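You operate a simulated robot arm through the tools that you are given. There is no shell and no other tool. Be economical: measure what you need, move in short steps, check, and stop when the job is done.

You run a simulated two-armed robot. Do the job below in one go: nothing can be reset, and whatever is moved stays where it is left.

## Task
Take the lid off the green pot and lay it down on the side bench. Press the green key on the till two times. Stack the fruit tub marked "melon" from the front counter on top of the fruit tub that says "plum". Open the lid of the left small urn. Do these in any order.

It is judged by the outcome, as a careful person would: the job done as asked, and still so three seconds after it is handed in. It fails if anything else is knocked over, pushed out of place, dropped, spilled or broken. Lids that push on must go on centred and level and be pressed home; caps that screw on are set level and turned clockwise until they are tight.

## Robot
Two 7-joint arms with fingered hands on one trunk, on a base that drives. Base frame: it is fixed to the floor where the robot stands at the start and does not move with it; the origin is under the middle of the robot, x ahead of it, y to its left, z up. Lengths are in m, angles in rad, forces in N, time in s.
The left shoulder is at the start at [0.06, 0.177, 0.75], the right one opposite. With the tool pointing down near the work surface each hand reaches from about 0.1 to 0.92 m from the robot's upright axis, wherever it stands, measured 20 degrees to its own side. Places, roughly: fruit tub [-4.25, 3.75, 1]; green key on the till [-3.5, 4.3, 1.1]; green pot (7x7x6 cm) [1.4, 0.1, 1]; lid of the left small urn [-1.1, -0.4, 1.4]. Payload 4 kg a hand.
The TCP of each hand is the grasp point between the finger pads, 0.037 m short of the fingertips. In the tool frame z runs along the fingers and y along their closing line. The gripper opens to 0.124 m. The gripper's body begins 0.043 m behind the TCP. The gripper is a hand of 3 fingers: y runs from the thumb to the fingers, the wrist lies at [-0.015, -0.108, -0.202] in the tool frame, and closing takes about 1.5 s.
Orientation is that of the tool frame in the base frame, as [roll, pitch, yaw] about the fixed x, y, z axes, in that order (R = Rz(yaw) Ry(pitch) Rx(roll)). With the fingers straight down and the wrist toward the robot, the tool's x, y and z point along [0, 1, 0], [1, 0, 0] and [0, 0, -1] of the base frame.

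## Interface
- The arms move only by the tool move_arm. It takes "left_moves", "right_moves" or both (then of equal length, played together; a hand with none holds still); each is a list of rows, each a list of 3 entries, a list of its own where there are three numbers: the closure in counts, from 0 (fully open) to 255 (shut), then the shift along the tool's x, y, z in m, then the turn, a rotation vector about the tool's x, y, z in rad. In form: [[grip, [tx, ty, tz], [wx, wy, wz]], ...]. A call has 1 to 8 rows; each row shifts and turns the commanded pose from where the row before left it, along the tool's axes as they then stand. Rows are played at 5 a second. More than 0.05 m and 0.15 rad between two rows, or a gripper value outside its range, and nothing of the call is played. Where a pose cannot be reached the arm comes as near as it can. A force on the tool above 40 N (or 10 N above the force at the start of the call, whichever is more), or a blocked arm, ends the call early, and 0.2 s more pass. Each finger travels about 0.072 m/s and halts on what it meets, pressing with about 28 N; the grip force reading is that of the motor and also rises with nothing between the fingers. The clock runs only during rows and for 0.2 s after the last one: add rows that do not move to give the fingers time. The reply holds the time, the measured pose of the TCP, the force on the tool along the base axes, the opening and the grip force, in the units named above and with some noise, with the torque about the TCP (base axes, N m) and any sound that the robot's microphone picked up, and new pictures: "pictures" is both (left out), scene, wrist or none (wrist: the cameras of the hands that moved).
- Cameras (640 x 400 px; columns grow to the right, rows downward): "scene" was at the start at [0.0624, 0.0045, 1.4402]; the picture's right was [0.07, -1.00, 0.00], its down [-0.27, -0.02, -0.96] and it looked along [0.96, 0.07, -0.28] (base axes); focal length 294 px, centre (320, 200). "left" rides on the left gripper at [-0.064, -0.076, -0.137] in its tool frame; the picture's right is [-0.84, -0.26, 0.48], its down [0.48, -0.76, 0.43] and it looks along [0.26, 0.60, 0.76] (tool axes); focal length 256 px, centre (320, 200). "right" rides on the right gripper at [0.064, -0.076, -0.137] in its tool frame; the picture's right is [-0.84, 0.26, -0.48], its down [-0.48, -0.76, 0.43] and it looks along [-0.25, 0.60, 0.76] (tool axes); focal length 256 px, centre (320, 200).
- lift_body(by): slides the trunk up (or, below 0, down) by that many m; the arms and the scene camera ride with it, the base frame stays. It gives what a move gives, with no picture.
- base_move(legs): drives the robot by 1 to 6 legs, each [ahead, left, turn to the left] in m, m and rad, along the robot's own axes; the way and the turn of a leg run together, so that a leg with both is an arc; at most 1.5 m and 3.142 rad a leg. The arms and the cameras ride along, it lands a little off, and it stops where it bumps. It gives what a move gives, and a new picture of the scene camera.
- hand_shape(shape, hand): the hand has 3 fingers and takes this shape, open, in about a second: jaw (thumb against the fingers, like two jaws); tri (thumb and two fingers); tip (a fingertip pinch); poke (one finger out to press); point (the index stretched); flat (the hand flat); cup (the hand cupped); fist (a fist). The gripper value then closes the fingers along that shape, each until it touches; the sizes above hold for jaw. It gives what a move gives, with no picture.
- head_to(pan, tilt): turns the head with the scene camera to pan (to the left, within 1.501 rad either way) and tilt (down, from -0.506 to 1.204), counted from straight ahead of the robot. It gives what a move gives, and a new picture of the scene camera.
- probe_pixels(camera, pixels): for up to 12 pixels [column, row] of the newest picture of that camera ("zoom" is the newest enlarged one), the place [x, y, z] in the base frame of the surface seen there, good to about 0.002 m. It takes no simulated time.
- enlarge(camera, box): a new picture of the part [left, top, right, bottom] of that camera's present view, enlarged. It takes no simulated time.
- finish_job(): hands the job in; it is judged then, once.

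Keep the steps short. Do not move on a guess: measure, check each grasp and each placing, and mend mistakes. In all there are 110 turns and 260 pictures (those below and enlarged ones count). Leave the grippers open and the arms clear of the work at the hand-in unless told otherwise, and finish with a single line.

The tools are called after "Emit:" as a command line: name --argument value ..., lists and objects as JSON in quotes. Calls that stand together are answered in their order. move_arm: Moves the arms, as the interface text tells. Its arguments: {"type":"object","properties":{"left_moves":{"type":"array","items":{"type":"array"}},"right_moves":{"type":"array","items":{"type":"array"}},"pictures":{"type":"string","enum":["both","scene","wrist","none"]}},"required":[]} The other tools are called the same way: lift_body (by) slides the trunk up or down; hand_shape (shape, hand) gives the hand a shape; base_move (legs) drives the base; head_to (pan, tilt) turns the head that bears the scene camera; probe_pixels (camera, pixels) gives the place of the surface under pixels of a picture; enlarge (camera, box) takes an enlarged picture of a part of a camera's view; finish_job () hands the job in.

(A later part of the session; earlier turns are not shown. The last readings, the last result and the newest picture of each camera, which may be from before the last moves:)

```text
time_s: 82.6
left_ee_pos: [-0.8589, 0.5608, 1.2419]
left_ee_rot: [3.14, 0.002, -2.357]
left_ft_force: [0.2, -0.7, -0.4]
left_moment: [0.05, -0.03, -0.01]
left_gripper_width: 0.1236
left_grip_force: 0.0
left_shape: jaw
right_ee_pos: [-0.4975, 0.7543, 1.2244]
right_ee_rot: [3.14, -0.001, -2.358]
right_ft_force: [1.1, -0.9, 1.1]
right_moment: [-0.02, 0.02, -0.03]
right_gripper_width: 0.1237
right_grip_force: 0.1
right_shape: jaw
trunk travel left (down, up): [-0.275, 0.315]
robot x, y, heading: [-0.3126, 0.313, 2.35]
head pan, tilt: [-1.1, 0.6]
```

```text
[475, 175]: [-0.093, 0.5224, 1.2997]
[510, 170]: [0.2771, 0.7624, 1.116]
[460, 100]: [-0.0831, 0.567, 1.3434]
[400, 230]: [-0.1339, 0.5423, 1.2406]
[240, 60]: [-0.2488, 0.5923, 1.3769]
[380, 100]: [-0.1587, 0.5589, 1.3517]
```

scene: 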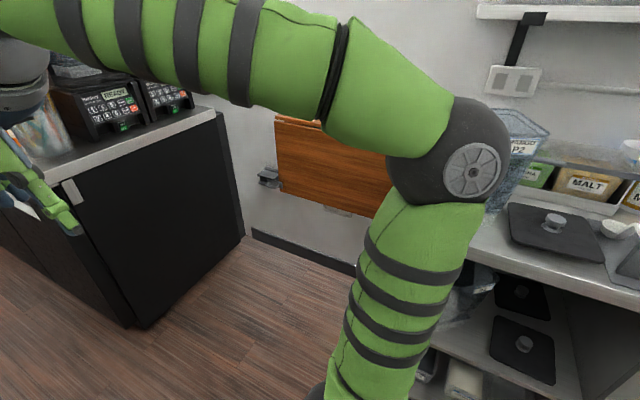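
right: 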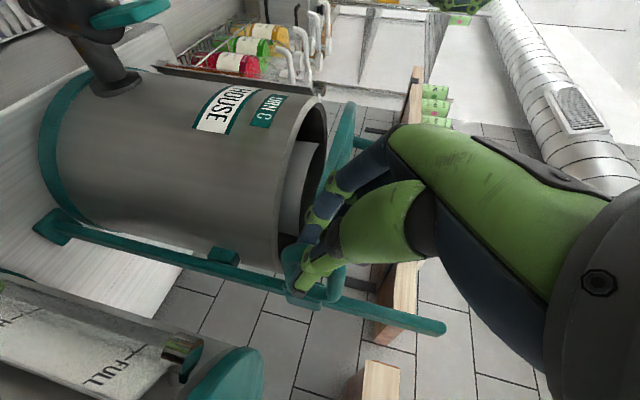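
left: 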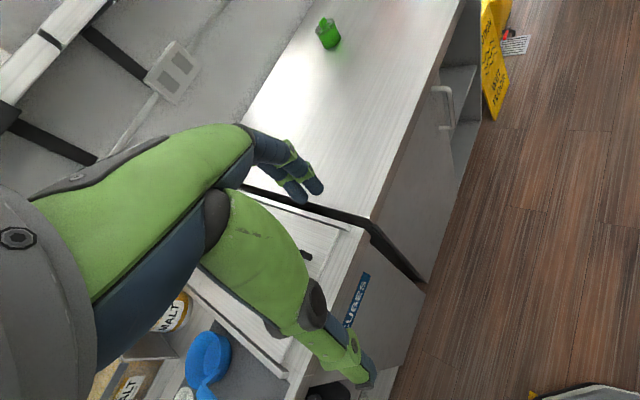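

Corridor spans u −0.69…0.38 and the robot's half-width is 0.39. I move to its centre line and drive 3 m toward the front counter.

Emit:
base_move --legs '[[0, 0.13, 0.006], [1.5, 0, 0], [1.3, 0, 0]]'

Emit:
head_to --pan 0.0 --tilt 0.35

```text
time_s: 97.4
left_ee_pos: [-2.9862, 2.5092, 1.241]
left_ee_rot: [3.141, 0.0, -2.355]
left_ft_force: [-0.4, -0.5, -0.2]
left_moment: [-0.01, -0.01, -0.03]
left_gripper_width: 0.1235
left_grip_force: 0.0
left_shape: jaw
right_ee_pos: [-2.6251, 2.7029, 1.2231]
right_ee_rot: [3.14, 0.0, -2.352]
right_ft_force: [0.0, 0.0, 0.2]
right_moment: [-0.02, 0.03, 0.02]
right_gripper_width: 0.1238
right_grip_force: 0.1
right_shape: jaw
trunk travel left (down, up): [-0.275, 0.315]
robot x, y, heading: [-2.4348, 2.2614, 2.365]
head pan, tilt: [-1.1, 0.6]
```

scene: 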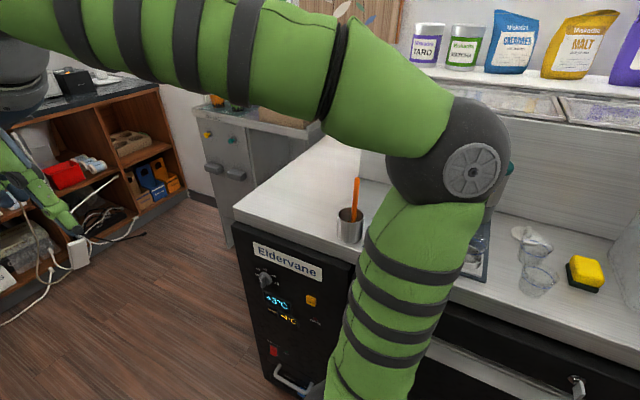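

```text
time_s: 98.8
left_ee_pos: [-2.9844, 2.5086, 1.2418]
left_ee_rot: [3.141, 0.0, -2.354]
left_ft_force: [0.6, 0.9, 0.2]
left_moment: [-0.01, 0.01, 0.0]
left_gripper_width: 0.1238
left_grip_force: 0.1
left_shape: jaw
right_ee_pos: [-2.6248, 2.7029, 1.2227]
right_ee_rot: [-3.141, 0.001, -2.352]
right_ft_force: [-0.5, 0.7, -0.2]
right_moment: [0.02, 0.01, -0.02]
right_gripper_width: 0.1238
right_grip_force: 0.0
right_shape: jaw
trunk travel left (down, up): [-0.275, 0.315]
robot x, y, heading: [-2.4375, 2.2656, 2.365]
head pan, tilt: [0.0, 0.351]
```

scene: 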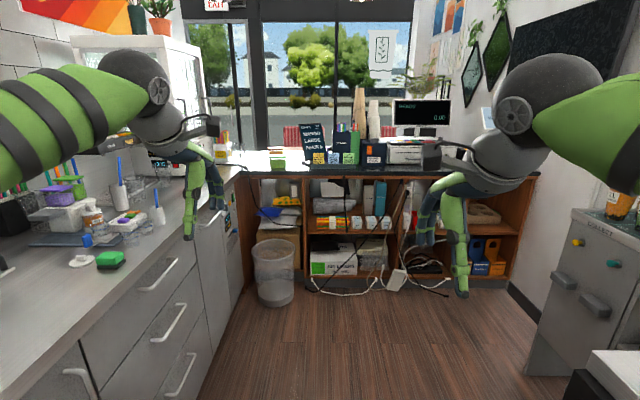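

Emit:
enlarge --camera "scene" --box '[220, 80, 540, 280]'

Emit:
probe_pixels --camera "scene" --pixels '[[278, 172], [400, 177], [277, 162], [275, 290], [510, 175], [235, 170], [195, 240], [575, 230], [420, 115], [405, 155], [520, 380]]'

```text
2.00 times, centred on (380, 180) of scene
```

zoom: 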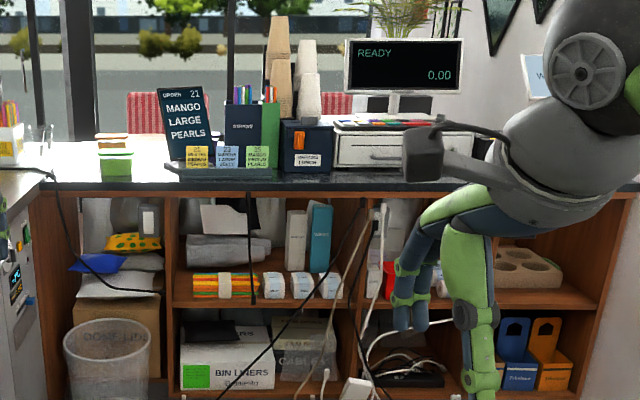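

```text
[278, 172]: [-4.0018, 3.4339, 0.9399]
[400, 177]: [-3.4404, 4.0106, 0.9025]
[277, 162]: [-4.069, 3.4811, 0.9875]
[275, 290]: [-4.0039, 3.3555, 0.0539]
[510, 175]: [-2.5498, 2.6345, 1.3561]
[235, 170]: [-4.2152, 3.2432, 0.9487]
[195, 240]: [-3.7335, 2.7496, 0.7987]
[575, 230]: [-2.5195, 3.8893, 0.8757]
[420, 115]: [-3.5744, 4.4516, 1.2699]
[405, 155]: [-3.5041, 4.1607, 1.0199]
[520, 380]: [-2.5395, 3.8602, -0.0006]
```

Emit:
base_move --legs '[[1.2, 0, -0.009]]'

Emit:
head_to --pan 0.3 --tilt 0.45

Emit:
head_to --pan -0.55 --tilt 0.35

```text
time_s: 104.9
left_ee_pos: [-3.8302, 3.3855, 1.2415]
left_ee_rot: [3.142, 0.001, -2.376]
left_ft_force: [0.2, -0.3, -0.5]
left_moment: [-0.02, -0.01, -0.01]
left_gripper_width: 0.1239
left_grip_force: 0.1
left_shape: jaw
right_ee_pos: [-3.4649, 3.5703, 1.2249]
right_ee_rot: [3.141, 0.0, -2.375]
right_ft_force: [0.4, 0.3, -0.7]
right_moment: [0.02, -0.02, 0.0]
right_gripper_width: 0.1236
right_grip_force: 0.1
right_shape: jaw
trunk travel left (down, up): [-0.275, 0.315]
robot x, y, heading: [-3.2877, 3.1264, 2.336]
head pan, tilt: [0.0, 0.351]
```

scene: 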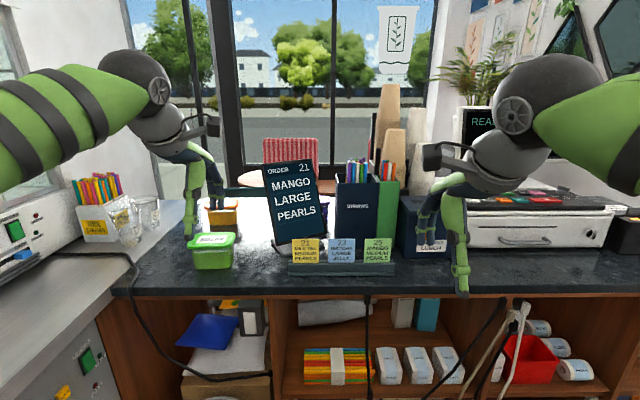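

```text
time_s: 105.7
left_ee_pos: [-3.8299, 3.3854, 1.2422]
left_ee_rot: [3.141, 0.0, -2.375]
left_ft_force: [-0.6, 0.4, -0.6]
left_moment: [-0.02, 0.03, -0.01]
left_gripper_width: 0.1237
left_grip_force: 0.1
left_shape: jaw
right_ee_pos: [-3.4658, 3.572, 1.2248]
right_ee_rot: [-3.141, -0.001, -2.374]
right_ft_force: [0.6, 0.6, 0.3]
right_moment: [-0.02, -0.01, 0.02]
right_gripper_width: 0.1236
right_grip_force: 0.0
right_shape: jaw
trunk travel left (down, up): [-0.275, 0.315]
robot x, y, heading: [-3.2859, 3.1275, 2.334]
head pan, tilt: [0.3, 0.45]
```

scene: 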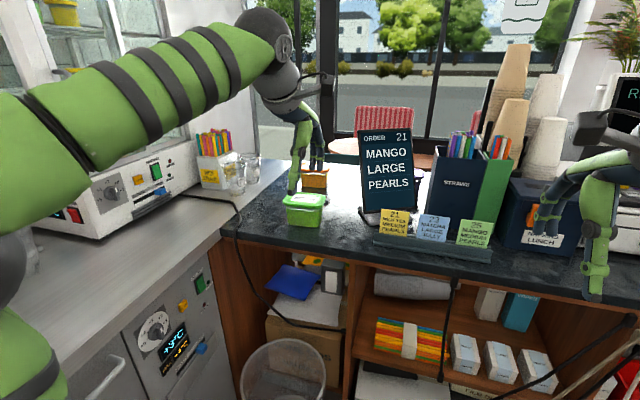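

```text
time_s: 106.9
left_ee_pos: [-3.8307, 3.3858, 1.2424]
left_ee_rot: [3.141, 0.0, -2.375]
left_ft_force: [0.4, -0.5, -0.4]
left_moment: [0.03, 0.02, -0.04]
left_gripper_width: 0.1238
left_grip_force: 0.0
left_shape: jaw
right_ee_pos: [-3.4649, 3.5722, 1.2245]
right_ee_rot: [-3.141, 0.001, -2.375]
right_ft_force: [0.2, -0.7, 0.0]
right_moment: [-0.02, 0.0, -0.02]
right_gripper_width: 0.1241
right_grip_force: 0.0
right_shape: jaw
trunk travel left (down, up): [-0.275, 0.315]
robot x, y, heading: [-3.2876, 3.1279, 2.337]
head pan, tilt: [-0.55, 0.351]
```

scene: 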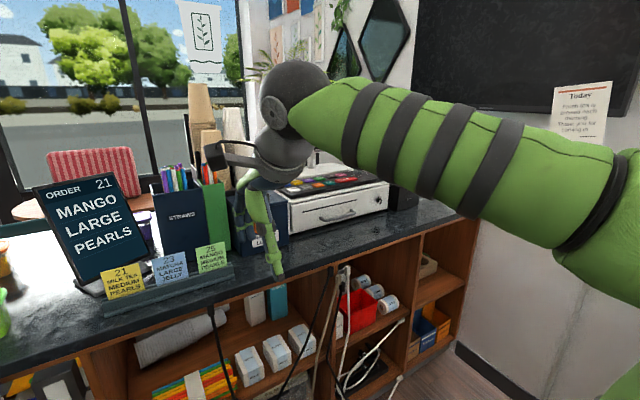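

I raise the trunk to see the tubs from above.

Emit:
lift_body --by 0.28

Emit:
head_to --pan 0.1 --tilt 0.75

Emit:
enlarge --camera "scene" --box '[180, 70, 380, 195]'

```text
time_s: 109.7
left_ee_pos: [-3.8315, 3.3851, 1.5225]
left_ee_rot: [3.141, -0.001, -2.375]
left_ft_force: [-0.1, -0.7, 0.3]
left_moment: [-0.01, 0.0, 0.03]
left_gripper_width: 0.1235
left_grip_force: 0.1
left_shape: jaw
right_ee_pos: [-3.465, 3.5725, 1.5043]
right_ee_rot: [-3.141, -0.001, -2.375]
right_ft_force: [-0.2, -0.5, -0.3]
right_moment: [0.04, 0.01, -0.02]
right_gripper_width: 0.1236
right_grip_force: 0.1
right_shape: jaw
trunk travel left (down, up): [-0.555, 0.035]
robot x, y, heading: [-3.2884, 3.1249, 2.336]
head pan, tilt: [-0.55, 0.351]
```

```text
time_s: 110.7
left_ee_pos: [-3.8318, 3.3847, 1.5218]
left_ee_rot: [3.141, 0.0, -2.373]
left_ft_force: [-0.1, 0.7, 0.3]
left_moment: [0.03, 0.01, 0.01]
left_gripper_width: 0.1239
left_grip_force: 0.0
left_shape: jaw
right_ee_pos: [-3.4651, 3.5716, 1.5045]
right_ee_rot: [3.141, 0.001, -2.377]
right_ft_force: [-0.2, -0.1, 0.2]
right_moment: [-0.02, -0.03, -0.02]
right_gripper_width: 0.1237
right_grip_force: 0.2
right_shape: jaw
trunk travel left (down, up): [-0.555, 0.035]
robot x, y, heading: [-3.2923, 3.1299, 2.338]
head pan, tilt: [0.099, 0.75]
```

scene: 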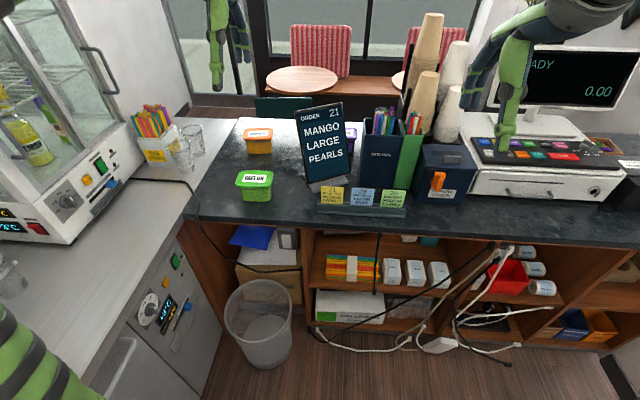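

```text
3.20 times, centred on (280, 132) of scene
```

zoom: 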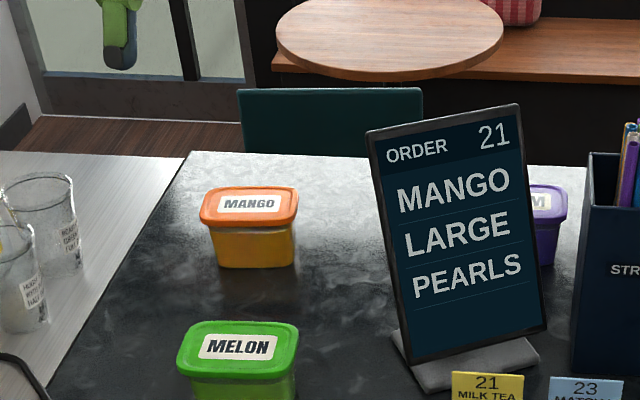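

Melon is the green tub in front, plum (purple) stands behind the order sign. I measure everything.

Emit:
enlarge --camera "scene" --box '[220, 160, 300, 210]'

Emit:
probe_pixels --camera "zoom" --pixels '[[150, 90], [390, 85], [140, 180], [400, 185], [280, 130], [275, 205], [275, 290], [180, 250], [370, 260], [400, 300], [280, 78], [270, 330]]'

Emit:
enlarge --camera "scene" --box '[300, 95, 460, 195]'

Emit:
probe_pixels --camera "zoom" --pixels '[[195, 140], [210, 120], [218, 155], [210, 185], [190, 200], [110, 50], [170, 45], [60, 350], [200, 320], [255, 100], [250, 250], [420, 190]]'

Emit:
enlarge --camera "scene" --box '[450, 110, 640, 229]'

```text
8.00 times, centred on (260, 185) of scene
```

zoom: 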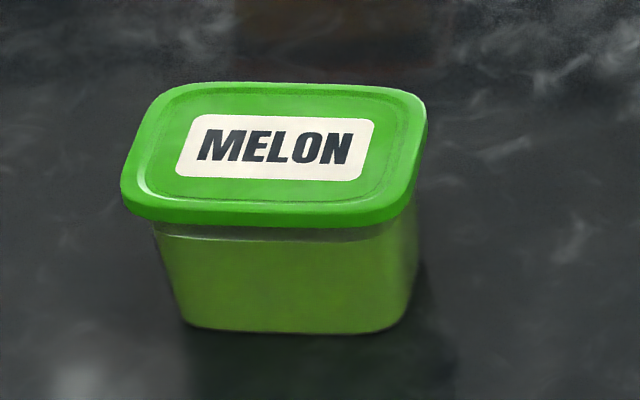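

```text
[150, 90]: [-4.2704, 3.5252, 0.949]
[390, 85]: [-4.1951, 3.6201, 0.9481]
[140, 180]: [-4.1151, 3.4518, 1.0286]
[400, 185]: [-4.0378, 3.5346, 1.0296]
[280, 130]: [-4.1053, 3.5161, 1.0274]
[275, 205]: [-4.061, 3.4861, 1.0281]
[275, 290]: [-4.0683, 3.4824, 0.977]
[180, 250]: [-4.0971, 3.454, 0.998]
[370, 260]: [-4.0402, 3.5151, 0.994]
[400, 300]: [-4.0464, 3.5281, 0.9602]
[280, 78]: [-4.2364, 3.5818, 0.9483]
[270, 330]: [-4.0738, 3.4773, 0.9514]
```

```text
4.00 times, centred on (380, 145) of scene
```

zoom: 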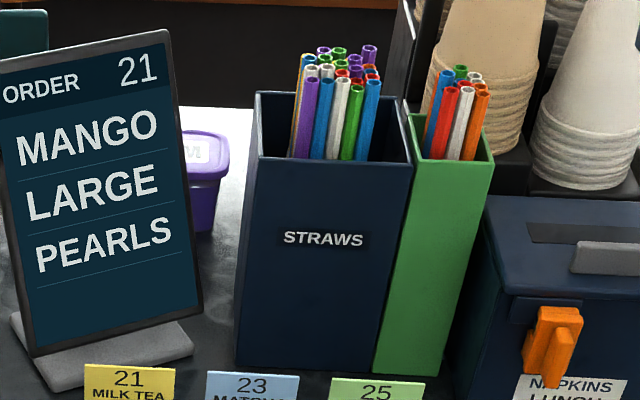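

```text
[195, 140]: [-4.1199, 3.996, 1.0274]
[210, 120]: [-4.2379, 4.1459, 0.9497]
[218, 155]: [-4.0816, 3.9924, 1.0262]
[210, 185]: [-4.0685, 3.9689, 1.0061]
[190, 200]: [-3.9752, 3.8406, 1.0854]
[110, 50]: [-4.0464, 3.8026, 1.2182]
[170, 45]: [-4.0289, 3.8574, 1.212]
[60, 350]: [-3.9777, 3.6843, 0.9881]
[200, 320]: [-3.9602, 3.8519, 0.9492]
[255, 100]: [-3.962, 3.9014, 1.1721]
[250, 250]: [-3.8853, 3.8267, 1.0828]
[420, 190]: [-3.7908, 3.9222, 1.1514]
```

```text
3.36 times, centred on (545, 170) of scene
```

zoom: 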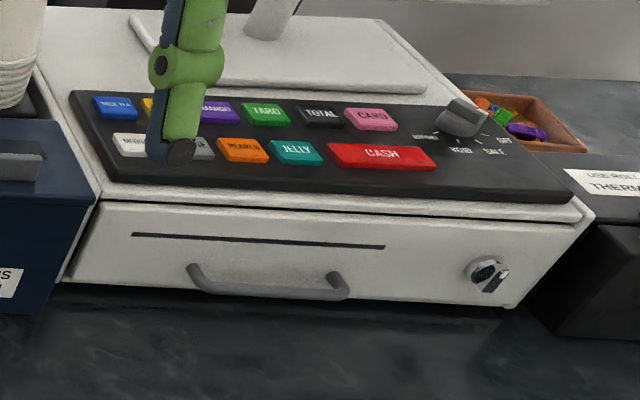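

The till's green key reads TARO (zoom (265,113)). I measure it.

Emit:
probe_pixels --camera "zoom" --pixels '[[265, 105], [250, 108], [285, 108], [265, 122], [215, 112], [318, 112], [297, 150], [240, 130], [380, 152], [130, 30], [60, 180], [460, 110]]'

```text
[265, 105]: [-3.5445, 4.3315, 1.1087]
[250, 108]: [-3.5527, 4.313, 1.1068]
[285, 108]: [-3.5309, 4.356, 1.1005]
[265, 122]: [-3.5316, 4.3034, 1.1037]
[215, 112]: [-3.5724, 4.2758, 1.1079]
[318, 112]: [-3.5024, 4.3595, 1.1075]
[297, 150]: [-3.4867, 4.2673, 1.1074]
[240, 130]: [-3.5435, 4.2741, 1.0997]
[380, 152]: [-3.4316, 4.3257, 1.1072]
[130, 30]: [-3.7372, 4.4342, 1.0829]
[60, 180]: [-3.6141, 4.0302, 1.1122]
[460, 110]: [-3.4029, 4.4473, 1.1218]
```

Emit:
probe_pixels --camera "scene" --pixels '[[440, 346], [370, 345], [300, 350], [265, 350], [500, 350], [600, 385], [560, 60], [545, 110]]'

Emit:
hand_shape --hand "right" --shape "poke"

```text
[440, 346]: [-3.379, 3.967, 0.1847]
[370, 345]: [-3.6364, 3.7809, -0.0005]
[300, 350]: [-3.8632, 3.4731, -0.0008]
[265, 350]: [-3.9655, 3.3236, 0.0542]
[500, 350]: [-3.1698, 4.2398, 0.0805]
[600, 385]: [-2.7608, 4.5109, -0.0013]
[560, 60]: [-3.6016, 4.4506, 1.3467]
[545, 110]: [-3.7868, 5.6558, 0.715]
```

```text
time_s: 111.6
left_ee_pos: [-3.8308, 3.3846, 1.5213]
left_ee_rot: [-3.141, -0.001, -2.376]
left_ft_force: [0.5, -0.6, -0.8]
left_moment: [0.0, 0.0, 0.0]
left_gripper_width: 0.1238
left_grip_force: 0.1
left_shape: jaw
right_ee_pos: [-3.4653, 3.5728, 1.5041]
right_ee_rot: [-3.141, 0.001, -2.376]
right_ft_force: [-0.5, 0.3, -0.4]
right_moment: [-0.04, 0.02, 0.0]
right_gripper_width: 0.0
right_grip_force: 0.0
right_shape: poke
trunk travel left (down, up): [-0.555, 0.035]
robot x, y, heading: [-3.2861, 3.1264, 2.339]
head pan, tilt: [0.099, 0.75]
```

Emit:
base_move --legs '[[0, -0.46, 0.018], [0.26, 0, 0]]'

Emit:
head_to --pan -0.2 --tilt 0.75

Emit:
move_arm --right_moves '[[0, [0, 0, 0], [0, 0, 0]]]' --pictures "wrist"

```text
time_s: 115.9
left_ee_pos: [-3.6806, 3.8899, 1.5207]
left_ee_rot: [-3.141, -0.002, -2.364]
left_ft_force: [0.0, -0.1, 0.3]
left_moment: [-0.02, -0.01, 0.0]
left_gripper_width: 0.1237
left_grip_force: 0.2
left_shape: jaw
right_ee_pos: [-3.3179, 4.0822, 1.5039]
right_ee_rot: [-3.14, 0.001, -2.361]
right_ft_force: [-0.2, 0.4, 0.0]
right_moment: [-0.02, -0.02, 0.0]
right_gripper_width: 0.0
right_grip_force: 0.1
right_shape: poke
trunk travel left (down, up): [-0.555, 0.035]
robot x, y, heading: [-3.1336, 3.6375, 2.348]
head pan, tilt: [0.099, 0.75]
```

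scene: 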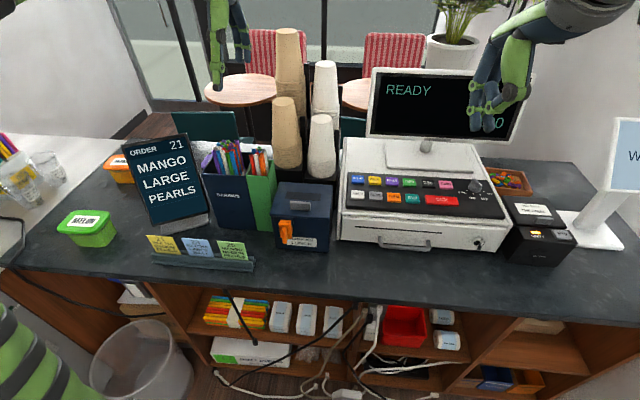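

```text
time_s: 116.7
left_ee_pos: [-3.6812, 3.8892, 1.5216]
left_ee_rot: [-3.141, -0.001, -2.364]
left_ft_force: [-0.1, 0.5, -0.6]
left_moment: [0.01, 0.01, 0.02]
left_gripper_width: 0.1237
left_grip_force: 0.1
left_shape: jaw
right_ee_pos: [-3.3164, 4.0817, 1.5039]
right_ee_rot: [3.141, 0.002, -2.362]
right_ft_force: [0.4, 0.2, -0.5]
right_moment: [-0.02, 0.01, 0.0]
right_gripper_width: 0.0002
right_grip_force: 0.1
right_shape: poke
trunk travel left (down, up): [-0.555, 0.035]
robot x, y, heading: [-3.1335, 3.637, 2.35]
head pan, tilt: [-0.201, 0.75]
```

scene: 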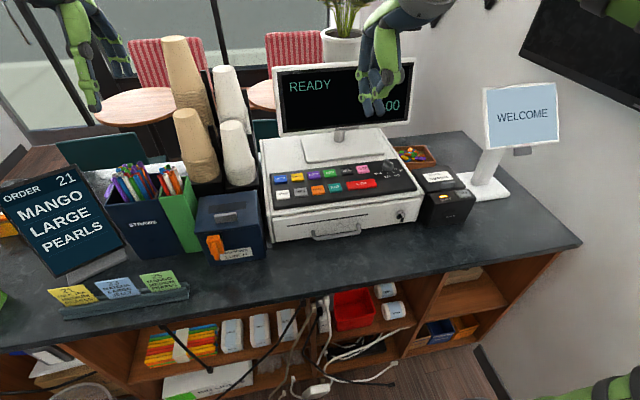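

```text
time_s: 117.1
left_ee_pos: [-3.6802, 3.8892, 1.5217]
left_ee_rot: [-3.141, -0.001, -2.364]
left_ft_force: [-0.3, -1.0, -0.8]
left_moment: [0.02, 0.0, 0.0]
left_gripper_width: 0.1239
left_grip_force: 0.3
left_shape: jaw
right_ee_pos: [-3.3175, 4.0802, 1.5037]
right_ee_rot: [-3.14, -0.001, -2.36]
right_ft_force: [0.1, 0.3, 0.9]
right_moment: [0.02, 0.02, 0.0]
right_gripper_width: 0.0002
right_grip_force: 0.1
right_shape: poke
trunk travel left (down, up): [-0.555, 0.035]
robot x, y, heading: [-3.1353, 3.6418, 2.352]
head pan, tilt: [-0.201, 0.75]
```

right: 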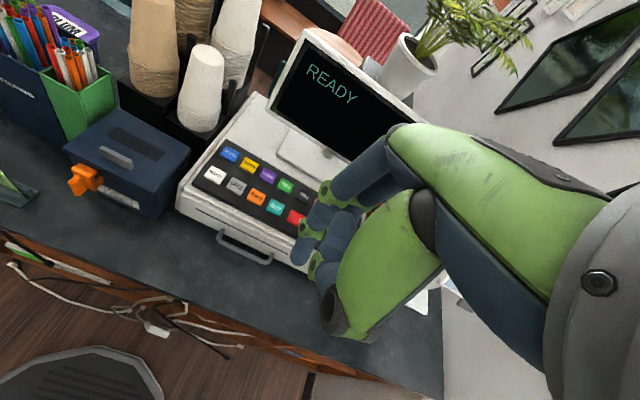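

Emit:
enlarge --camera "right" --box '[260, 120, 440, 350]'

Emit:
enlarge --camera "scene" --box '[300, 0, 460, 100]'

```text
1.74 times, centred on (350, 235) of right
```

zoom: 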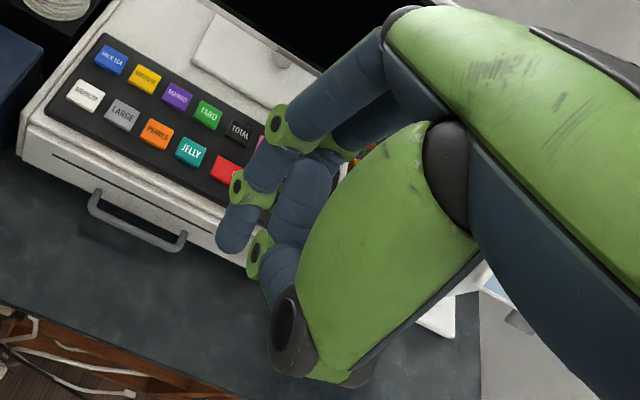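

```text
4.00 times, centred on (380, 50) of scene
```

zoom: 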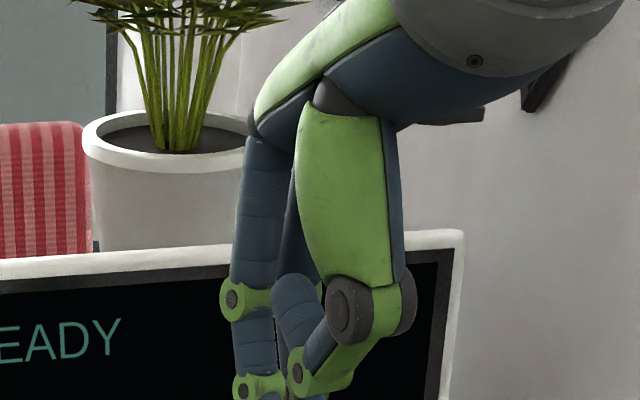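

Emit:
probe_pixels --camera "right" --pixels '[[301, 258], [304, 250], [297, 252], [309, 254], [312, 235], [325, 200], [340, 250], [310, 290], [340, 320]]'

```text
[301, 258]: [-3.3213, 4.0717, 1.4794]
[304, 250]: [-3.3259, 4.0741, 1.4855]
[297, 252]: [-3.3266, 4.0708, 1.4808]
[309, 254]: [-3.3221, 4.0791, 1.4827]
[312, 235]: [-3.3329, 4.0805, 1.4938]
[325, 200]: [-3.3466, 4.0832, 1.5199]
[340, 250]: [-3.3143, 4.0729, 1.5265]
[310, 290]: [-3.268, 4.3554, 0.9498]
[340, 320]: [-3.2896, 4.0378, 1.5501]
```

The index tip sits ~3 cm below the TCP. I move forward to above the green key.

Emit:
move_arm --right_moves '[[0, [-0.002, 0.046, 0.01], [0, 0, 0]], [0, [-0.002, 0.046, 0.01], [0, 0, 0]], [0, [-0.002, 0.046, 0.01], [0, 0, 0]], [0, [-0.002, 0.046, 0.01], [0, 0, 0]], [0, [-0.002, 0.046, 0.01], [0, 0, 0]], [0, [-0.002, 0.046, 0.015], [0, 0, 0]], [0, [-0.003, 0.046, 0.015], [0, 0, 0]], [0, [0, 0, 0.04], [0, 0, 0]]]'

```text
time_s: 118.9
left_ee_pos: [-3.6787, 3.8883, 1.5242]
left_ee_rot: [3.141, -0.001, -2.365]
left_ft_force: [-0.1, 0.4, -0.5]
left_moment: [0.0, 0.02, 0.03]
left_gripper_width: 0.1237
left_grip_force: 0.0
left_shape: jaw
right_ee_pos: [-3.5315, 4.3187, 1.3841]
right_ee_rot: [3.14, -0.002, -2.362]
right_ft_force: [0.1, -0.6, -1.1]
right_moment: [0.02, -0.01, 0.04]
right_gripper_width: 0.0
right_grip_force: 0.0
right_shape: poke
trunk travel left (down, up): [-0.555, 0.035]
robot x, y, heading: [-3.1323, 3.6369, 2.348]
head pan, tilt: [-0.201, 0.75]
```

scene: 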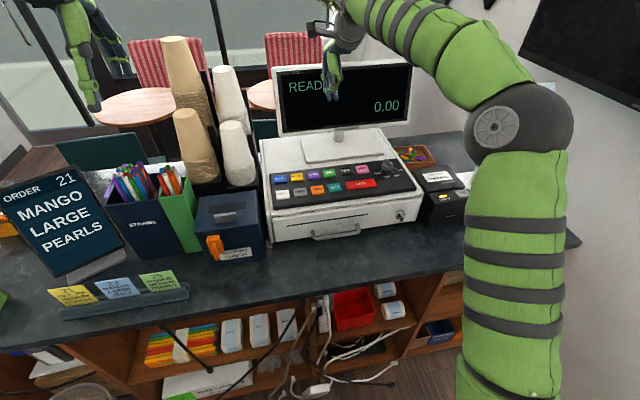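
right: 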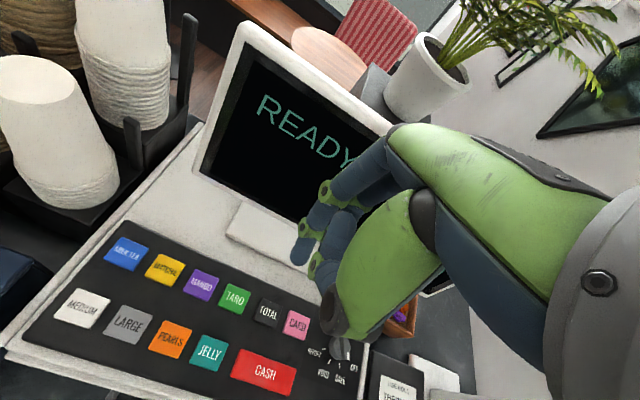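

Emit:
probe_pixels --camera "right" --pixels '[[235, 298], [226, 287], [248, 292], [221, 306], [243, 312], [298, 262], [304, 252], [240, 80], [330, 215]]'

```text
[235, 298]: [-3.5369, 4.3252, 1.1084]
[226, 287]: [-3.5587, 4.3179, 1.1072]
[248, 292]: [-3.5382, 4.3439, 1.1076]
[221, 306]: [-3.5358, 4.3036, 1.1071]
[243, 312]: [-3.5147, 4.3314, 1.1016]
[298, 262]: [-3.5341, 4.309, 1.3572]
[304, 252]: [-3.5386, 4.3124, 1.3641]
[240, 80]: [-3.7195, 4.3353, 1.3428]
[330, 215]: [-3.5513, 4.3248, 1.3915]
```

The tip is a few mm short of the key centre (−3.537, 4.3245). I correct and descend to just above it.

Emit:
move_arm --right_moves '[[0, [-0.005, 0.0085, 0.045], [0, 0, 0]], [0, [0, 0, 0.045], [0, 0, 0]], [0, [0, 0, 0.045], [0, 0, 0]], [0, [0, 0, 0.045], [0, 0, 0]], [0, [0, 0, 0.04], [0, 0, 0]], [0, [0, 0, 0], [0, 0, 0]]]'

Emit:
enlarge --camera "right" --box '[230, 190, 390, 290]'

Emit:
enlarge --camera "scene" --box '[260, 110, 420, 210]'

```text
time_s: 120.3
left_ee_pos: [-3.68, 3.888, 1.522]
left_ee_rot: [3.14, 0.0, -2.361]
left_ft_force: [-0.4, 0.2, -0.1]
left_moment: [-0.01, 0.0, 0.02]
left_gripper_width: 0.1237
left_grip_force: 0.0
left_shape: jaw
right_ee_pos: [-3.5392, 4.3313, 1.1618]
right_ee_rot: [-3.141, 0.0, -2.363]
right_ft_force: [0.4, 0.5, 0.5]
right_moment: [-0.01, 0.02, 0.03]
right_gripper_width: 0.0
right_grip_force: 0.1
right_shape: poke
trunk travel left (down, up): [-0.555, 0.035]
robot x, y, heading: [-3.1316, 3.6412, 2.345]
head pan, tilt: [-0.201, 0.75]
```

scene: 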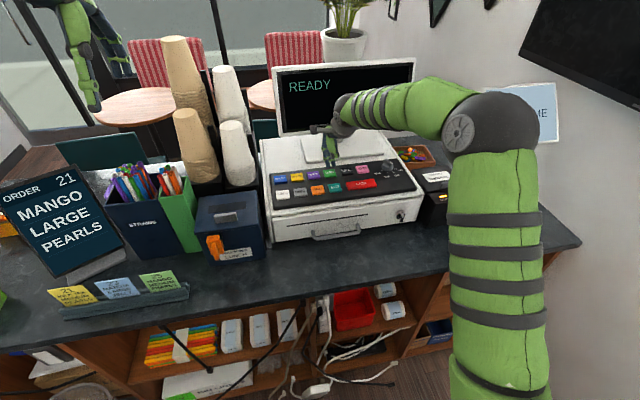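
right: 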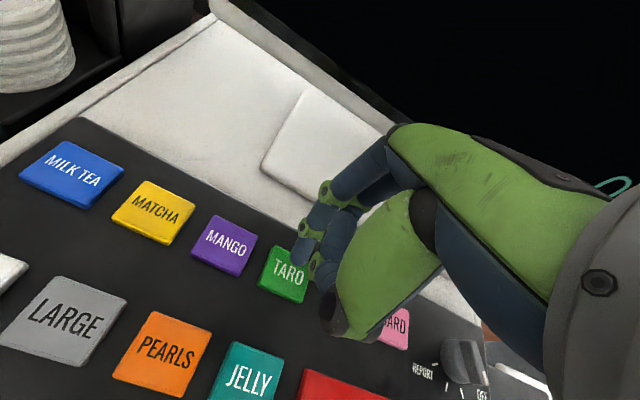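

```text
4.00 times, centred on (310, 240) of right
```

zoom: 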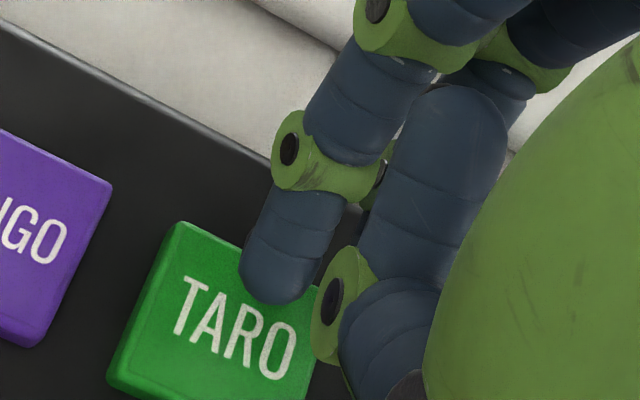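

```text
4.00 times, centred on (340, 160) of scene
```

zoom: 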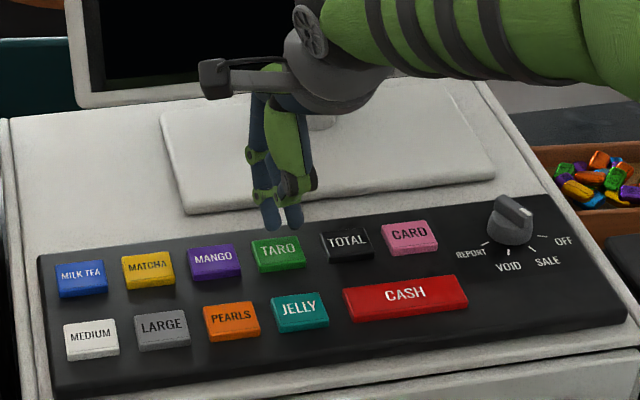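

Emit:
probe_pixels --camera "right" --pixels '[[298, 262], [300, 252], [312, 273], [318, 285], [325, 275], [280, 283], [292, 270]]'

Emit:
probe_pixels --camera "zoom" --pixels '[[270, 225], [293, 223], [270, 210], [292, 205], [278, 250], [262, 242], [300, 242]]'

```text
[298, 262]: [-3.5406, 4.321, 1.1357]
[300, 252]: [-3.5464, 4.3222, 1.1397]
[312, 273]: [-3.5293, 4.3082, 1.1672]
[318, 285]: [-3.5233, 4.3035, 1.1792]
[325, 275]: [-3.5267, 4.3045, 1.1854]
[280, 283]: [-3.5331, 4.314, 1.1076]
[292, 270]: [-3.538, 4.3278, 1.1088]
```

```text
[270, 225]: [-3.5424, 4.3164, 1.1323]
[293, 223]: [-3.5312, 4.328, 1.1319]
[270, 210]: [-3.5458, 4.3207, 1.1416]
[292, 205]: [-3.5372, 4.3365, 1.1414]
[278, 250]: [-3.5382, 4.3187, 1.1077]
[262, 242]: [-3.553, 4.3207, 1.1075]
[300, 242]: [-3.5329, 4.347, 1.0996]
```

Two fingertips 16 mm apart are both over the green key; I shift 3 mm left, 4 mm back, then lower until the key is felt.

Emit:
move_arm --right_moves '[[0, [0.003, -0.004, 0], [0, 0, 0]], [0, [0, 0, 0.015], [0, 0, 0]], [0, [0, 0, 0.004], [0, 0, 0]], [0, [0, 0, 0.003], [0, 0, 0]]]' --pictures "scene"

Emit:
enlarge --camera "scene" --box '[260, 60, 420, 210]'

```text
time_s: 121.3
left_ee_pos: [-3.6808, 3.8896, 1.5215]
left_ee_rot: [-3.142, 0.0, -2.363]
left_ft_force: [-1.2, -0.6, -0.2]
left_moment: [0.03, 0.01, -0.03]
left_gripper_width: 0.1236
left_grip_force: 0.1
left_shape: jaw
right_ee_pos: [-3.5355, 4.3259, 1.1404]
right_ee_rot: [3.14, -0.002, -2.361]
right_ft_force: [0.0, 1.1, 4.1]
right_moment: [0.04, 0.06, -0.01]
right_gripper_width: 0.0
right_grip_force: 0.0
right_shape: poke
trunk travel left (down, up): [-0.555, 0.035]
robot x, y, heading: [-3.1319, 3.6381, 2.342]
head pan, tilt: [-0.201, 0.75]
heard: click
```

scene: 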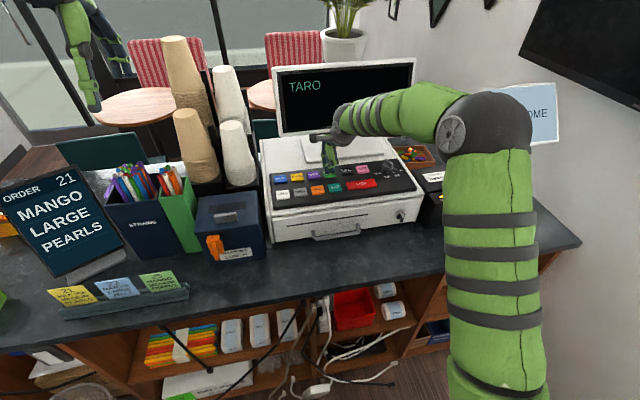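

```text
2.67 times, centred on (340, 135) of scene
```

zoom: 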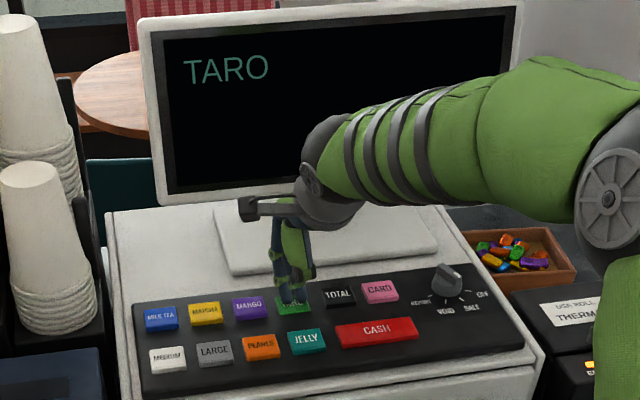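

Click heard and the display shows TARO: first press. I lift fully off the key and press once more.

Emit:
move_arm --right_moves '[[0, [0, 0, -0.015], [0, 0, 0]], [0, [0, 0, -0.01], [0, 0, 0]], [0, [0, 0, 0], [0, 0, 0]]]' --pictures "scene"

Emit:
move_arm --right_moves '[[0, [0, 0, 0.018], [0, 0, 0]], [0, [0, 0, 0.004], [0, 0, 0]], [0, [0, 0, 0.003], [0, 0, 0]]]' --pictures "scene"

```text
time_s: 122.1
left_ee_pos: [-3.6802, 3.8898, 1.5216]
left_ee_rot: [-3.142, 0.0, -2.364]
left_ft_force: [-0.4, 0.3, -0.2]
left_moment: [-0.01, -0.01, -0.03]
left_gripper_width: 0.1239
left_grip_force: 0.0
left_shape: jaw
right_ee_pos: [-3.5351, 4.3245, 1.1664]
right_ee_rot: [-3.141, 0.001, -2.361]
right_ft_force: [1.2, 0.4, 0.0]
right_moment: [-0.02, 0.04, -0.01]
right_gripper_width: 0.0
right_grip_force: 0.1
right_shape: poke
trunk travel left (down, up): [-0.555, 0.035]
robot x, y, heading: [-3.1339, 3.6406, 2.35]
head pan, tilt: [-0.201, 0.75]
```

scene: 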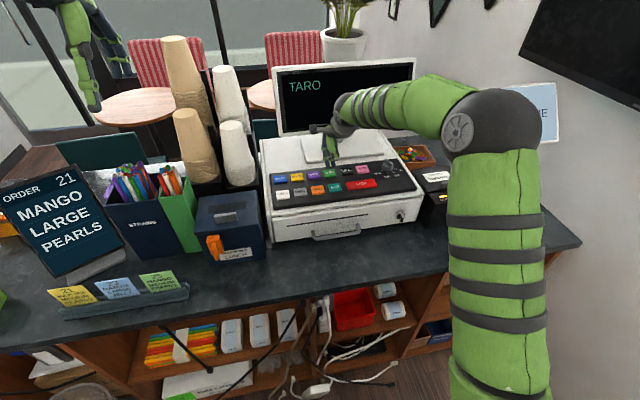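

```text
time_s: 122.9
left_ee_pos: [-3.6796, 3.8893, 1.5216]
left_ee_rot: [3.141, 0.0, -2.362]
left_ft_force: [0.6, 0.2, 0.1]
left_moment: [0.02, 0.0, -0.01]
left_gripper_width: 0.1237
left_grip_force: 0.2
left_shape: jaw
right_ee_pos: [-3.5336, 4.3247, 1.1412]
right_ee_rot: [3.14, 0.001, -2.362]
right_ft_force: [-1.1, 0.4, 3.6]
right_moment: [0.0, 0.05, -0.01]
right_gripper_width: 0.0
right_grip_force: 0.1
right_shape: poke
trunk travel left (down, up): [-0.555, 0.035]
robot x, y, heading: [-3.1328, 3.641, 2.347]
head pan, tilt: [-0.201, 0.75]
heard: click
```

scene: 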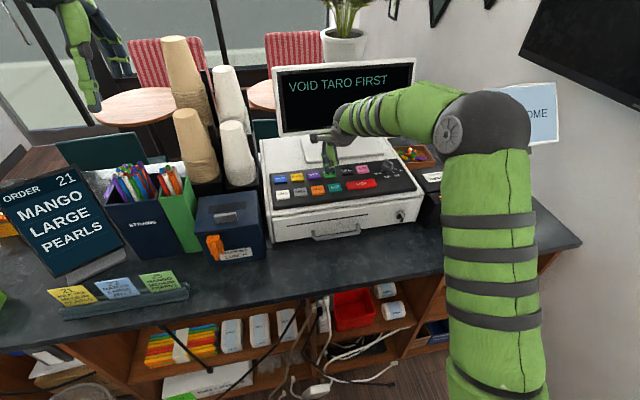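

Second click heard; the display now reads "VOID TARO FIRST". I lift off and read the display closely.

Emit:
move_arm --right_moves '[[0, [0, 0, -0.02], [0, 0, 0]], [0, [0, 0, -0.04], [0, 0, 0]], [0, [0, -0.02, -0.045], [0, 0, 0]], [0, [0, -0.02, -0.045], [0, 0, 0]], [0, [0, 0, -0.045], [0, 0, 0]]]' --pictures "none"

Emit:
enlarge --camera "scene" --box '[260, 50, 430, 210]'

```text
time_s: 124.1
left_ee_pos: [-3.6813, 3.8889, 1.5211]
left_ee_rot: [3.141, 0.0, -2.361]
left_ft_force: [0.3, -0.3, 0.5]
left_moment: [-0.02, -0.03, -0.01]
left_gripper_width: 0.1238
left_grip_force: 0.0
left_shape: jaw
right_ee_pos: [-3.5064, 4.2948, 1.3365]
right_ee_rot: [3.14, 0.0, -2.361]
right_ft_force: [0.4, 0.8, 0.5]
right_moment: [0.03, 0.01, -0.03]
right_gripper_width: 0.0
right_grip_force: 0.1
right_shape: poke
trunk travel left (down, up): [-0.555, 0.035]
robot x, y, heading: [-3.137, 3.6365, 2.351]
head pan, tilt: [-0.201, 0.75]
```

```text
2.50 times, centred on (345, 130) of scene
```

zoom: 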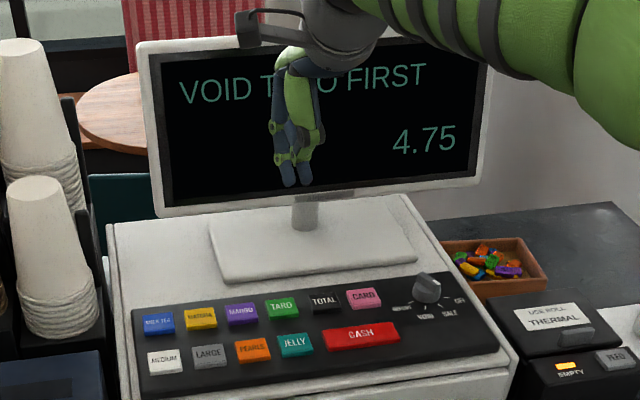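

The second press was a clean click too; it shows "VOID TARO FIRST", but the asked presses are done and I leave the till alone. I retract the right hand, restore its shape, and drive left for the tubs.

Emit:
move_arm --right_moves '[[0, [0, -0.045, -0.02], [0, 0, 0]], [0, [0, -0.045, -0.02], [0, 0, 0]], [0, [-0.01, -0.045, -0.02], [0, 0, 0]], [0, [-0.02, -0.045, -0.01], [0, 0, 0]], [0, [-0.02, -0.045, 0], [0, 0, 0]], [0, [-0.02, -0.045, 0], [0, 0, 0]], [0, [0, -0.045, 0], [0, 0, 0]]]' --pictures "none"

Emit:
hand_shape --hand "right" --shape "jaw"

Emit:
base_move --legs '[[0, 0.2, 0.006], [0.05, 0, 0]]'

Emit:
head_to --pan 0.25 --tilt 0.75

```text
refused: row 3 steps farther than a row can; nothing moved
```

```text
time_s: 125.0
left_ee_pos: [-3.6805, 3.8895, 1.5223]
left_ee_rot: [3.141, 0.0, -2.364]
left_ft_force: [0.2, -0.8, -0.3]
left_moment: [0.0, -0.02, -0.03]
left_gripper_width: 0.1235
left_grip_force: 0.0
left_shape: jaw
right_ee_pos: [-3.5059, 4.2947, 1.3361]
right_ee_rot: [3.14, 0.0, -2.362]
right_ft_force: [-0.2, -0.1, 0.7]
right_moment: [0.02, 0.0, 0.01]
right_gripper_width: 0.1237
right_grip_force: 0.1
right_shape: jaw
trunk travel left (down, up): [-0.555, 0.035]
robot x, y, heading: [-3.1364, 3.6367, 2.351]
head pan, tilt: [-0.201, 0.75]
```

```text
time_s: 127.1
left_ee_pos: [-3.8622, 3.7805, 1.519]
left_ee_rot: [-3.14, 0.0, -2.356]
left_ft_force: [0.0, 0.1, -0.6]
left_moment: [-0.07, -0.02, 0.01]
left_gripper_width: 0.1238
left_grip_force: 0.1
left_shape: jaw
right_ee_pos: [-3.6905, 4.1876, 1.3347]
right_ee_rot: [-3.14, 0.0, -2.357]
right_ft_force: [0.2, 0.5, 0.2]
right_moment: [-0.03, -0.04, 0.0]
right_gripper_width: 0.1241
right_grip_force: 0.0
right_shape: jaw
trunk travel left (down, up): [-0.555, 0.035]
robot x, y, heading: [-3.3106, 3.5316, 2.353]
head pan, tilt: [-0.201, 0.75]
```

scene: 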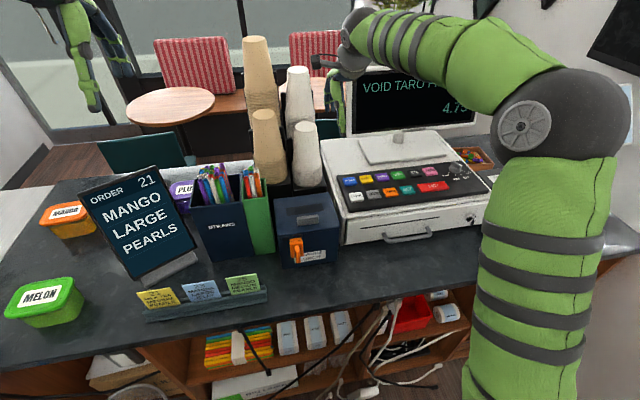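

```text
time_s: 128.0
left_ee_pos: [-3.8599, 3.7803, 1.5217]
left_ee_rot: [-3.141, 0.0, -2.356]
left_ft_force: [-0.8, 0.1, -0.4]
left_moment: [0.02, 0.0, 0.01]
left_gripper_width: 0.1239
left_grip_force: 0.1
left_shape: jaw
right_ee_pos: [-3.6886, 4.1865, 1.3358]
right_ee_rot: [-3.142, -0.001, -2.357]
right_ft_force: [-0.4, -0.8, -0.3]
right_moment: [0.02, -0.03, -0.02]
right_gripper_width: 0.1239
right_grip_force: 0.0
right_shape: jaw
trunk travel left (down, up): [-0.555, 0.035]
robot x, y, heading: [-3.312, 3.5332, 2.353]
head pan, tilt: [0.25, 0.75]
```

scene: 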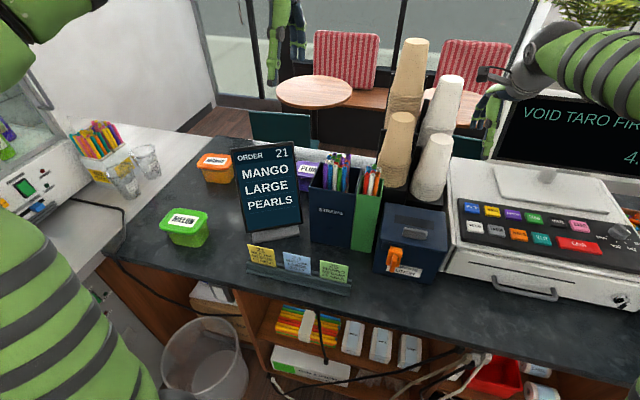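

The right-hand retract was refused, so the base moved with it extended. Nothing looks disturbed (cup stacks upright). I now retract it straight up and back.

Emit:
move_arm --right_moves '[[0, [0, -0.045, -0.01], [0, 0, 0]], [0, [0, -0.045, -0.02], [0, 0, 0]], [0, [0, -0.045, -0.02], [0, 0, 0]], [0, [-0.015, -0.045, -0.01], [0, 0, 0]], [0, [-0.015, -0.045, -0.01], [0, 0, 0]], [0, [0, -0.045, -0.01], [0, 0, 0]], [0, [0, -0.045, -0.01], [0, 0, 0]]]' --pictures "scene"

Emit:
enlarge --camera "scene" --box '[140, 130, 380, 280]'

```text
time_s: 129.6
left_ee_pos: [-3.8595, 3.7777, 1.5218]
left_ee_rot: [3.141, 0.001, -2.356]
left_ft_force: [-1.4, -0.2, 0.3]
left_moment: [0.02, 0.05, -0.04]
left_gripper_width: 0.1236
left_grip_force: 0.0
left_shape: jaw
right_ee_pos: [-3.4427, 3.9845, 1.4284]
right_ee_rot: [-3.141, 0.0, -2.356]
right_ft_force: [0.1, -0.4, -0.4]
right_moment: [0.03, 0.04, 0.02]
right_gripper_width: 0.124
right_grip_force: 0.1
right_shape: jaw
trunk travel left (down, up): [-0.555, 0.035]
robot x, y, heading: [-3.3151, 3.5329, 2.351]
head pan, tilt: [0.25, 0.75]
```

scene: 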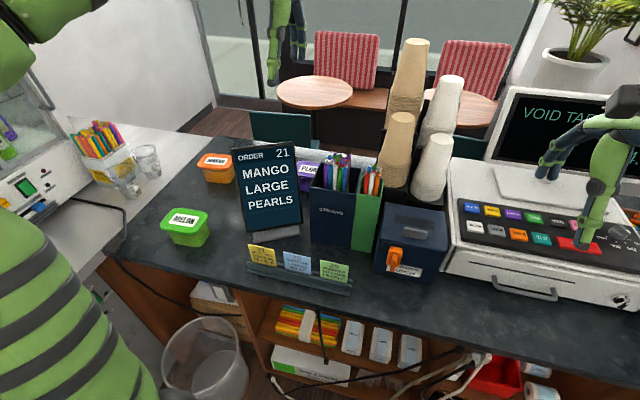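

```text
2.67 times, centred on (260, 205) of scene
```

zoom: 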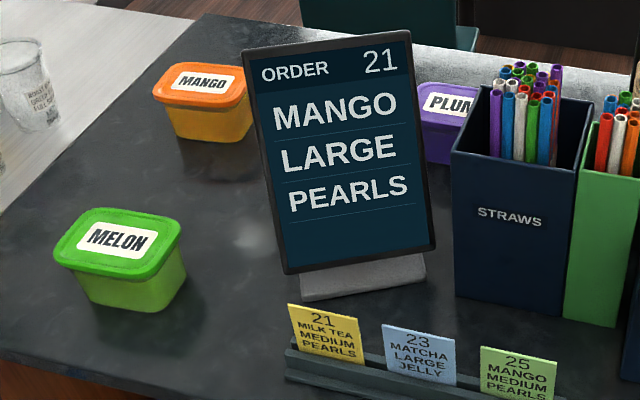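

Emit:
probe_pixels --camera "zoom" --pixels '[[60, 252], [98, 213], [180, 232], [145, 272], [118, 240], [420, 92], [450, 90], [428, 130], [525, 72], [495, 95], [250, 60], [405, 38]]'

Emit:
probe_pixels --camera "zoom" --pixels '[[460, 150], [300, 285], [420, 270], [430, 250], [285, 265], [240, 130], [245, 90], [555, 75], [590, 110], [480, 92], [470, 84]]'

```text
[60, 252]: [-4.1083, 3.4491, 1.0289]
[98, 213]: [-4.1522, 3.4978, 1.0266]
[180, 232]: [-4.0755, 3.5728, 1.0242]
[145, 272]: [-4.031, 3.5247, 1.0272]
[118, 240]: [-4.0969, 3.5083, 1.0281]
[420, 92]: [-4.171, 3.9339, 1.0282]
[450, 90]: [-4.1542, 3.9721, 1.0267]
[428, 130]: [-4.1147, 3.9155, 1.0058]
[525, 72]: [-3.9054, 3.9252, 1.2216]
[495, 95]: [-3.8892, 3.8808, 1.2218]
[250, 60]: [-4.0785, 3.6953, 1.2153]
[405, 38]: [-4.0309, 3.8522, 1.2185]
```

```text
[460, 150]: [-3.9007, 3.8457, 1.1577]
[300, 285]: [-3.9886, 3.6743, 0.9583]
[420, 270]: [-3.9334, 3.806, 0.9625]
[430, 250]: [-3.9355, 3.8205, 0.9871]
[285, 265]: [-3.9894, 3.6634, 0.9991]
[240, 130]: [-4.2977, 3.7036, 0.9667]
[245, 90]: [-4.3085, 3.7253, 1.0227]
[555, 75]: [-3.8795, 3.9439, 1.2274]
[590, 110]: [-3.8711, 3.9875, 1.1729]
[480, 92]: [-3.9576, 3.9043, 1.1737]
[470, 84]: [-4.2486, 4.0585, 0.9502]
```

Melon lid centre (−4.092, 3.511), aligned with the robot. I bring the left hand above it.

Emit:
move_arm --left_moves '[[0, [0.045, -0.003, 0], [0, 0, 0]], [0, [0.045, -0.003, 0], [0, 0, 0]], [0, [0.045, -0.003, 0.01], [0, 0, 0]], [0, [0.045, -0.003, 0.02], [0, 0, 0]], [0, [0.045, -0.003, 0.02], [0, 0, 0]], [0, [0.045, -0.003, 0.02], [0, 0, 0]], [0, [0.045, -0.003, 0.02], [0, 0, 0]], [0, [0.038, -0.003, 0.03], [0, 0, 0]]]'

```text
time_s: 131.4
left_ee_pos: [-4.096, 3.5137, 1.4014]
left_ee_rot: [-3.14, 0.0, -2.357]
left_ft_force: [-0.2, -0.5, -0.8]
left_moment: [0.0, 0.05, 0.01]
left_gripper_width: 0.1237
left_grip_force: 0.1
left_shape: jaw
right_ee_pos: [-3.4452, 3.985, 1.4271]
right_ee_rot: [-3.139, 0.0, -2.356]
right_ft_force: [-0.2, -0.4, -0.5]
right_moment: [-0.01, -0.01, 0.02]
right_gripper_width: 0.1241
right_grip_force: 0.1
right_shape: jaw
trunk travel left (down, up): [-0.555, 0.035]
robot x, y, heading: [-3.3155, 3.5329, 2.356]
head pan, tilt: [0.25, 0.75]
```

scene: 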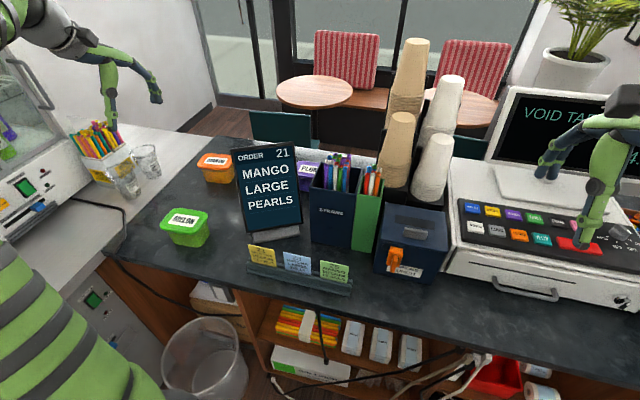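
left: 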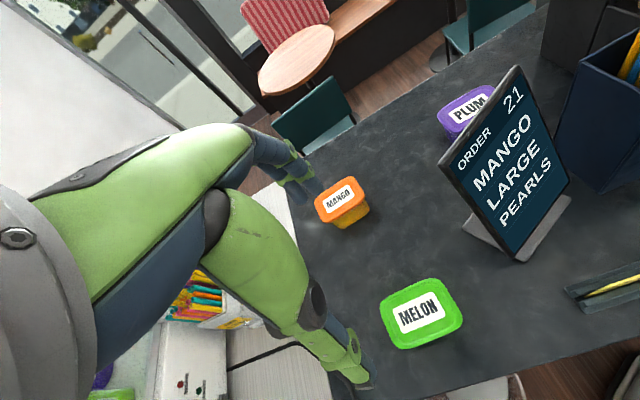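

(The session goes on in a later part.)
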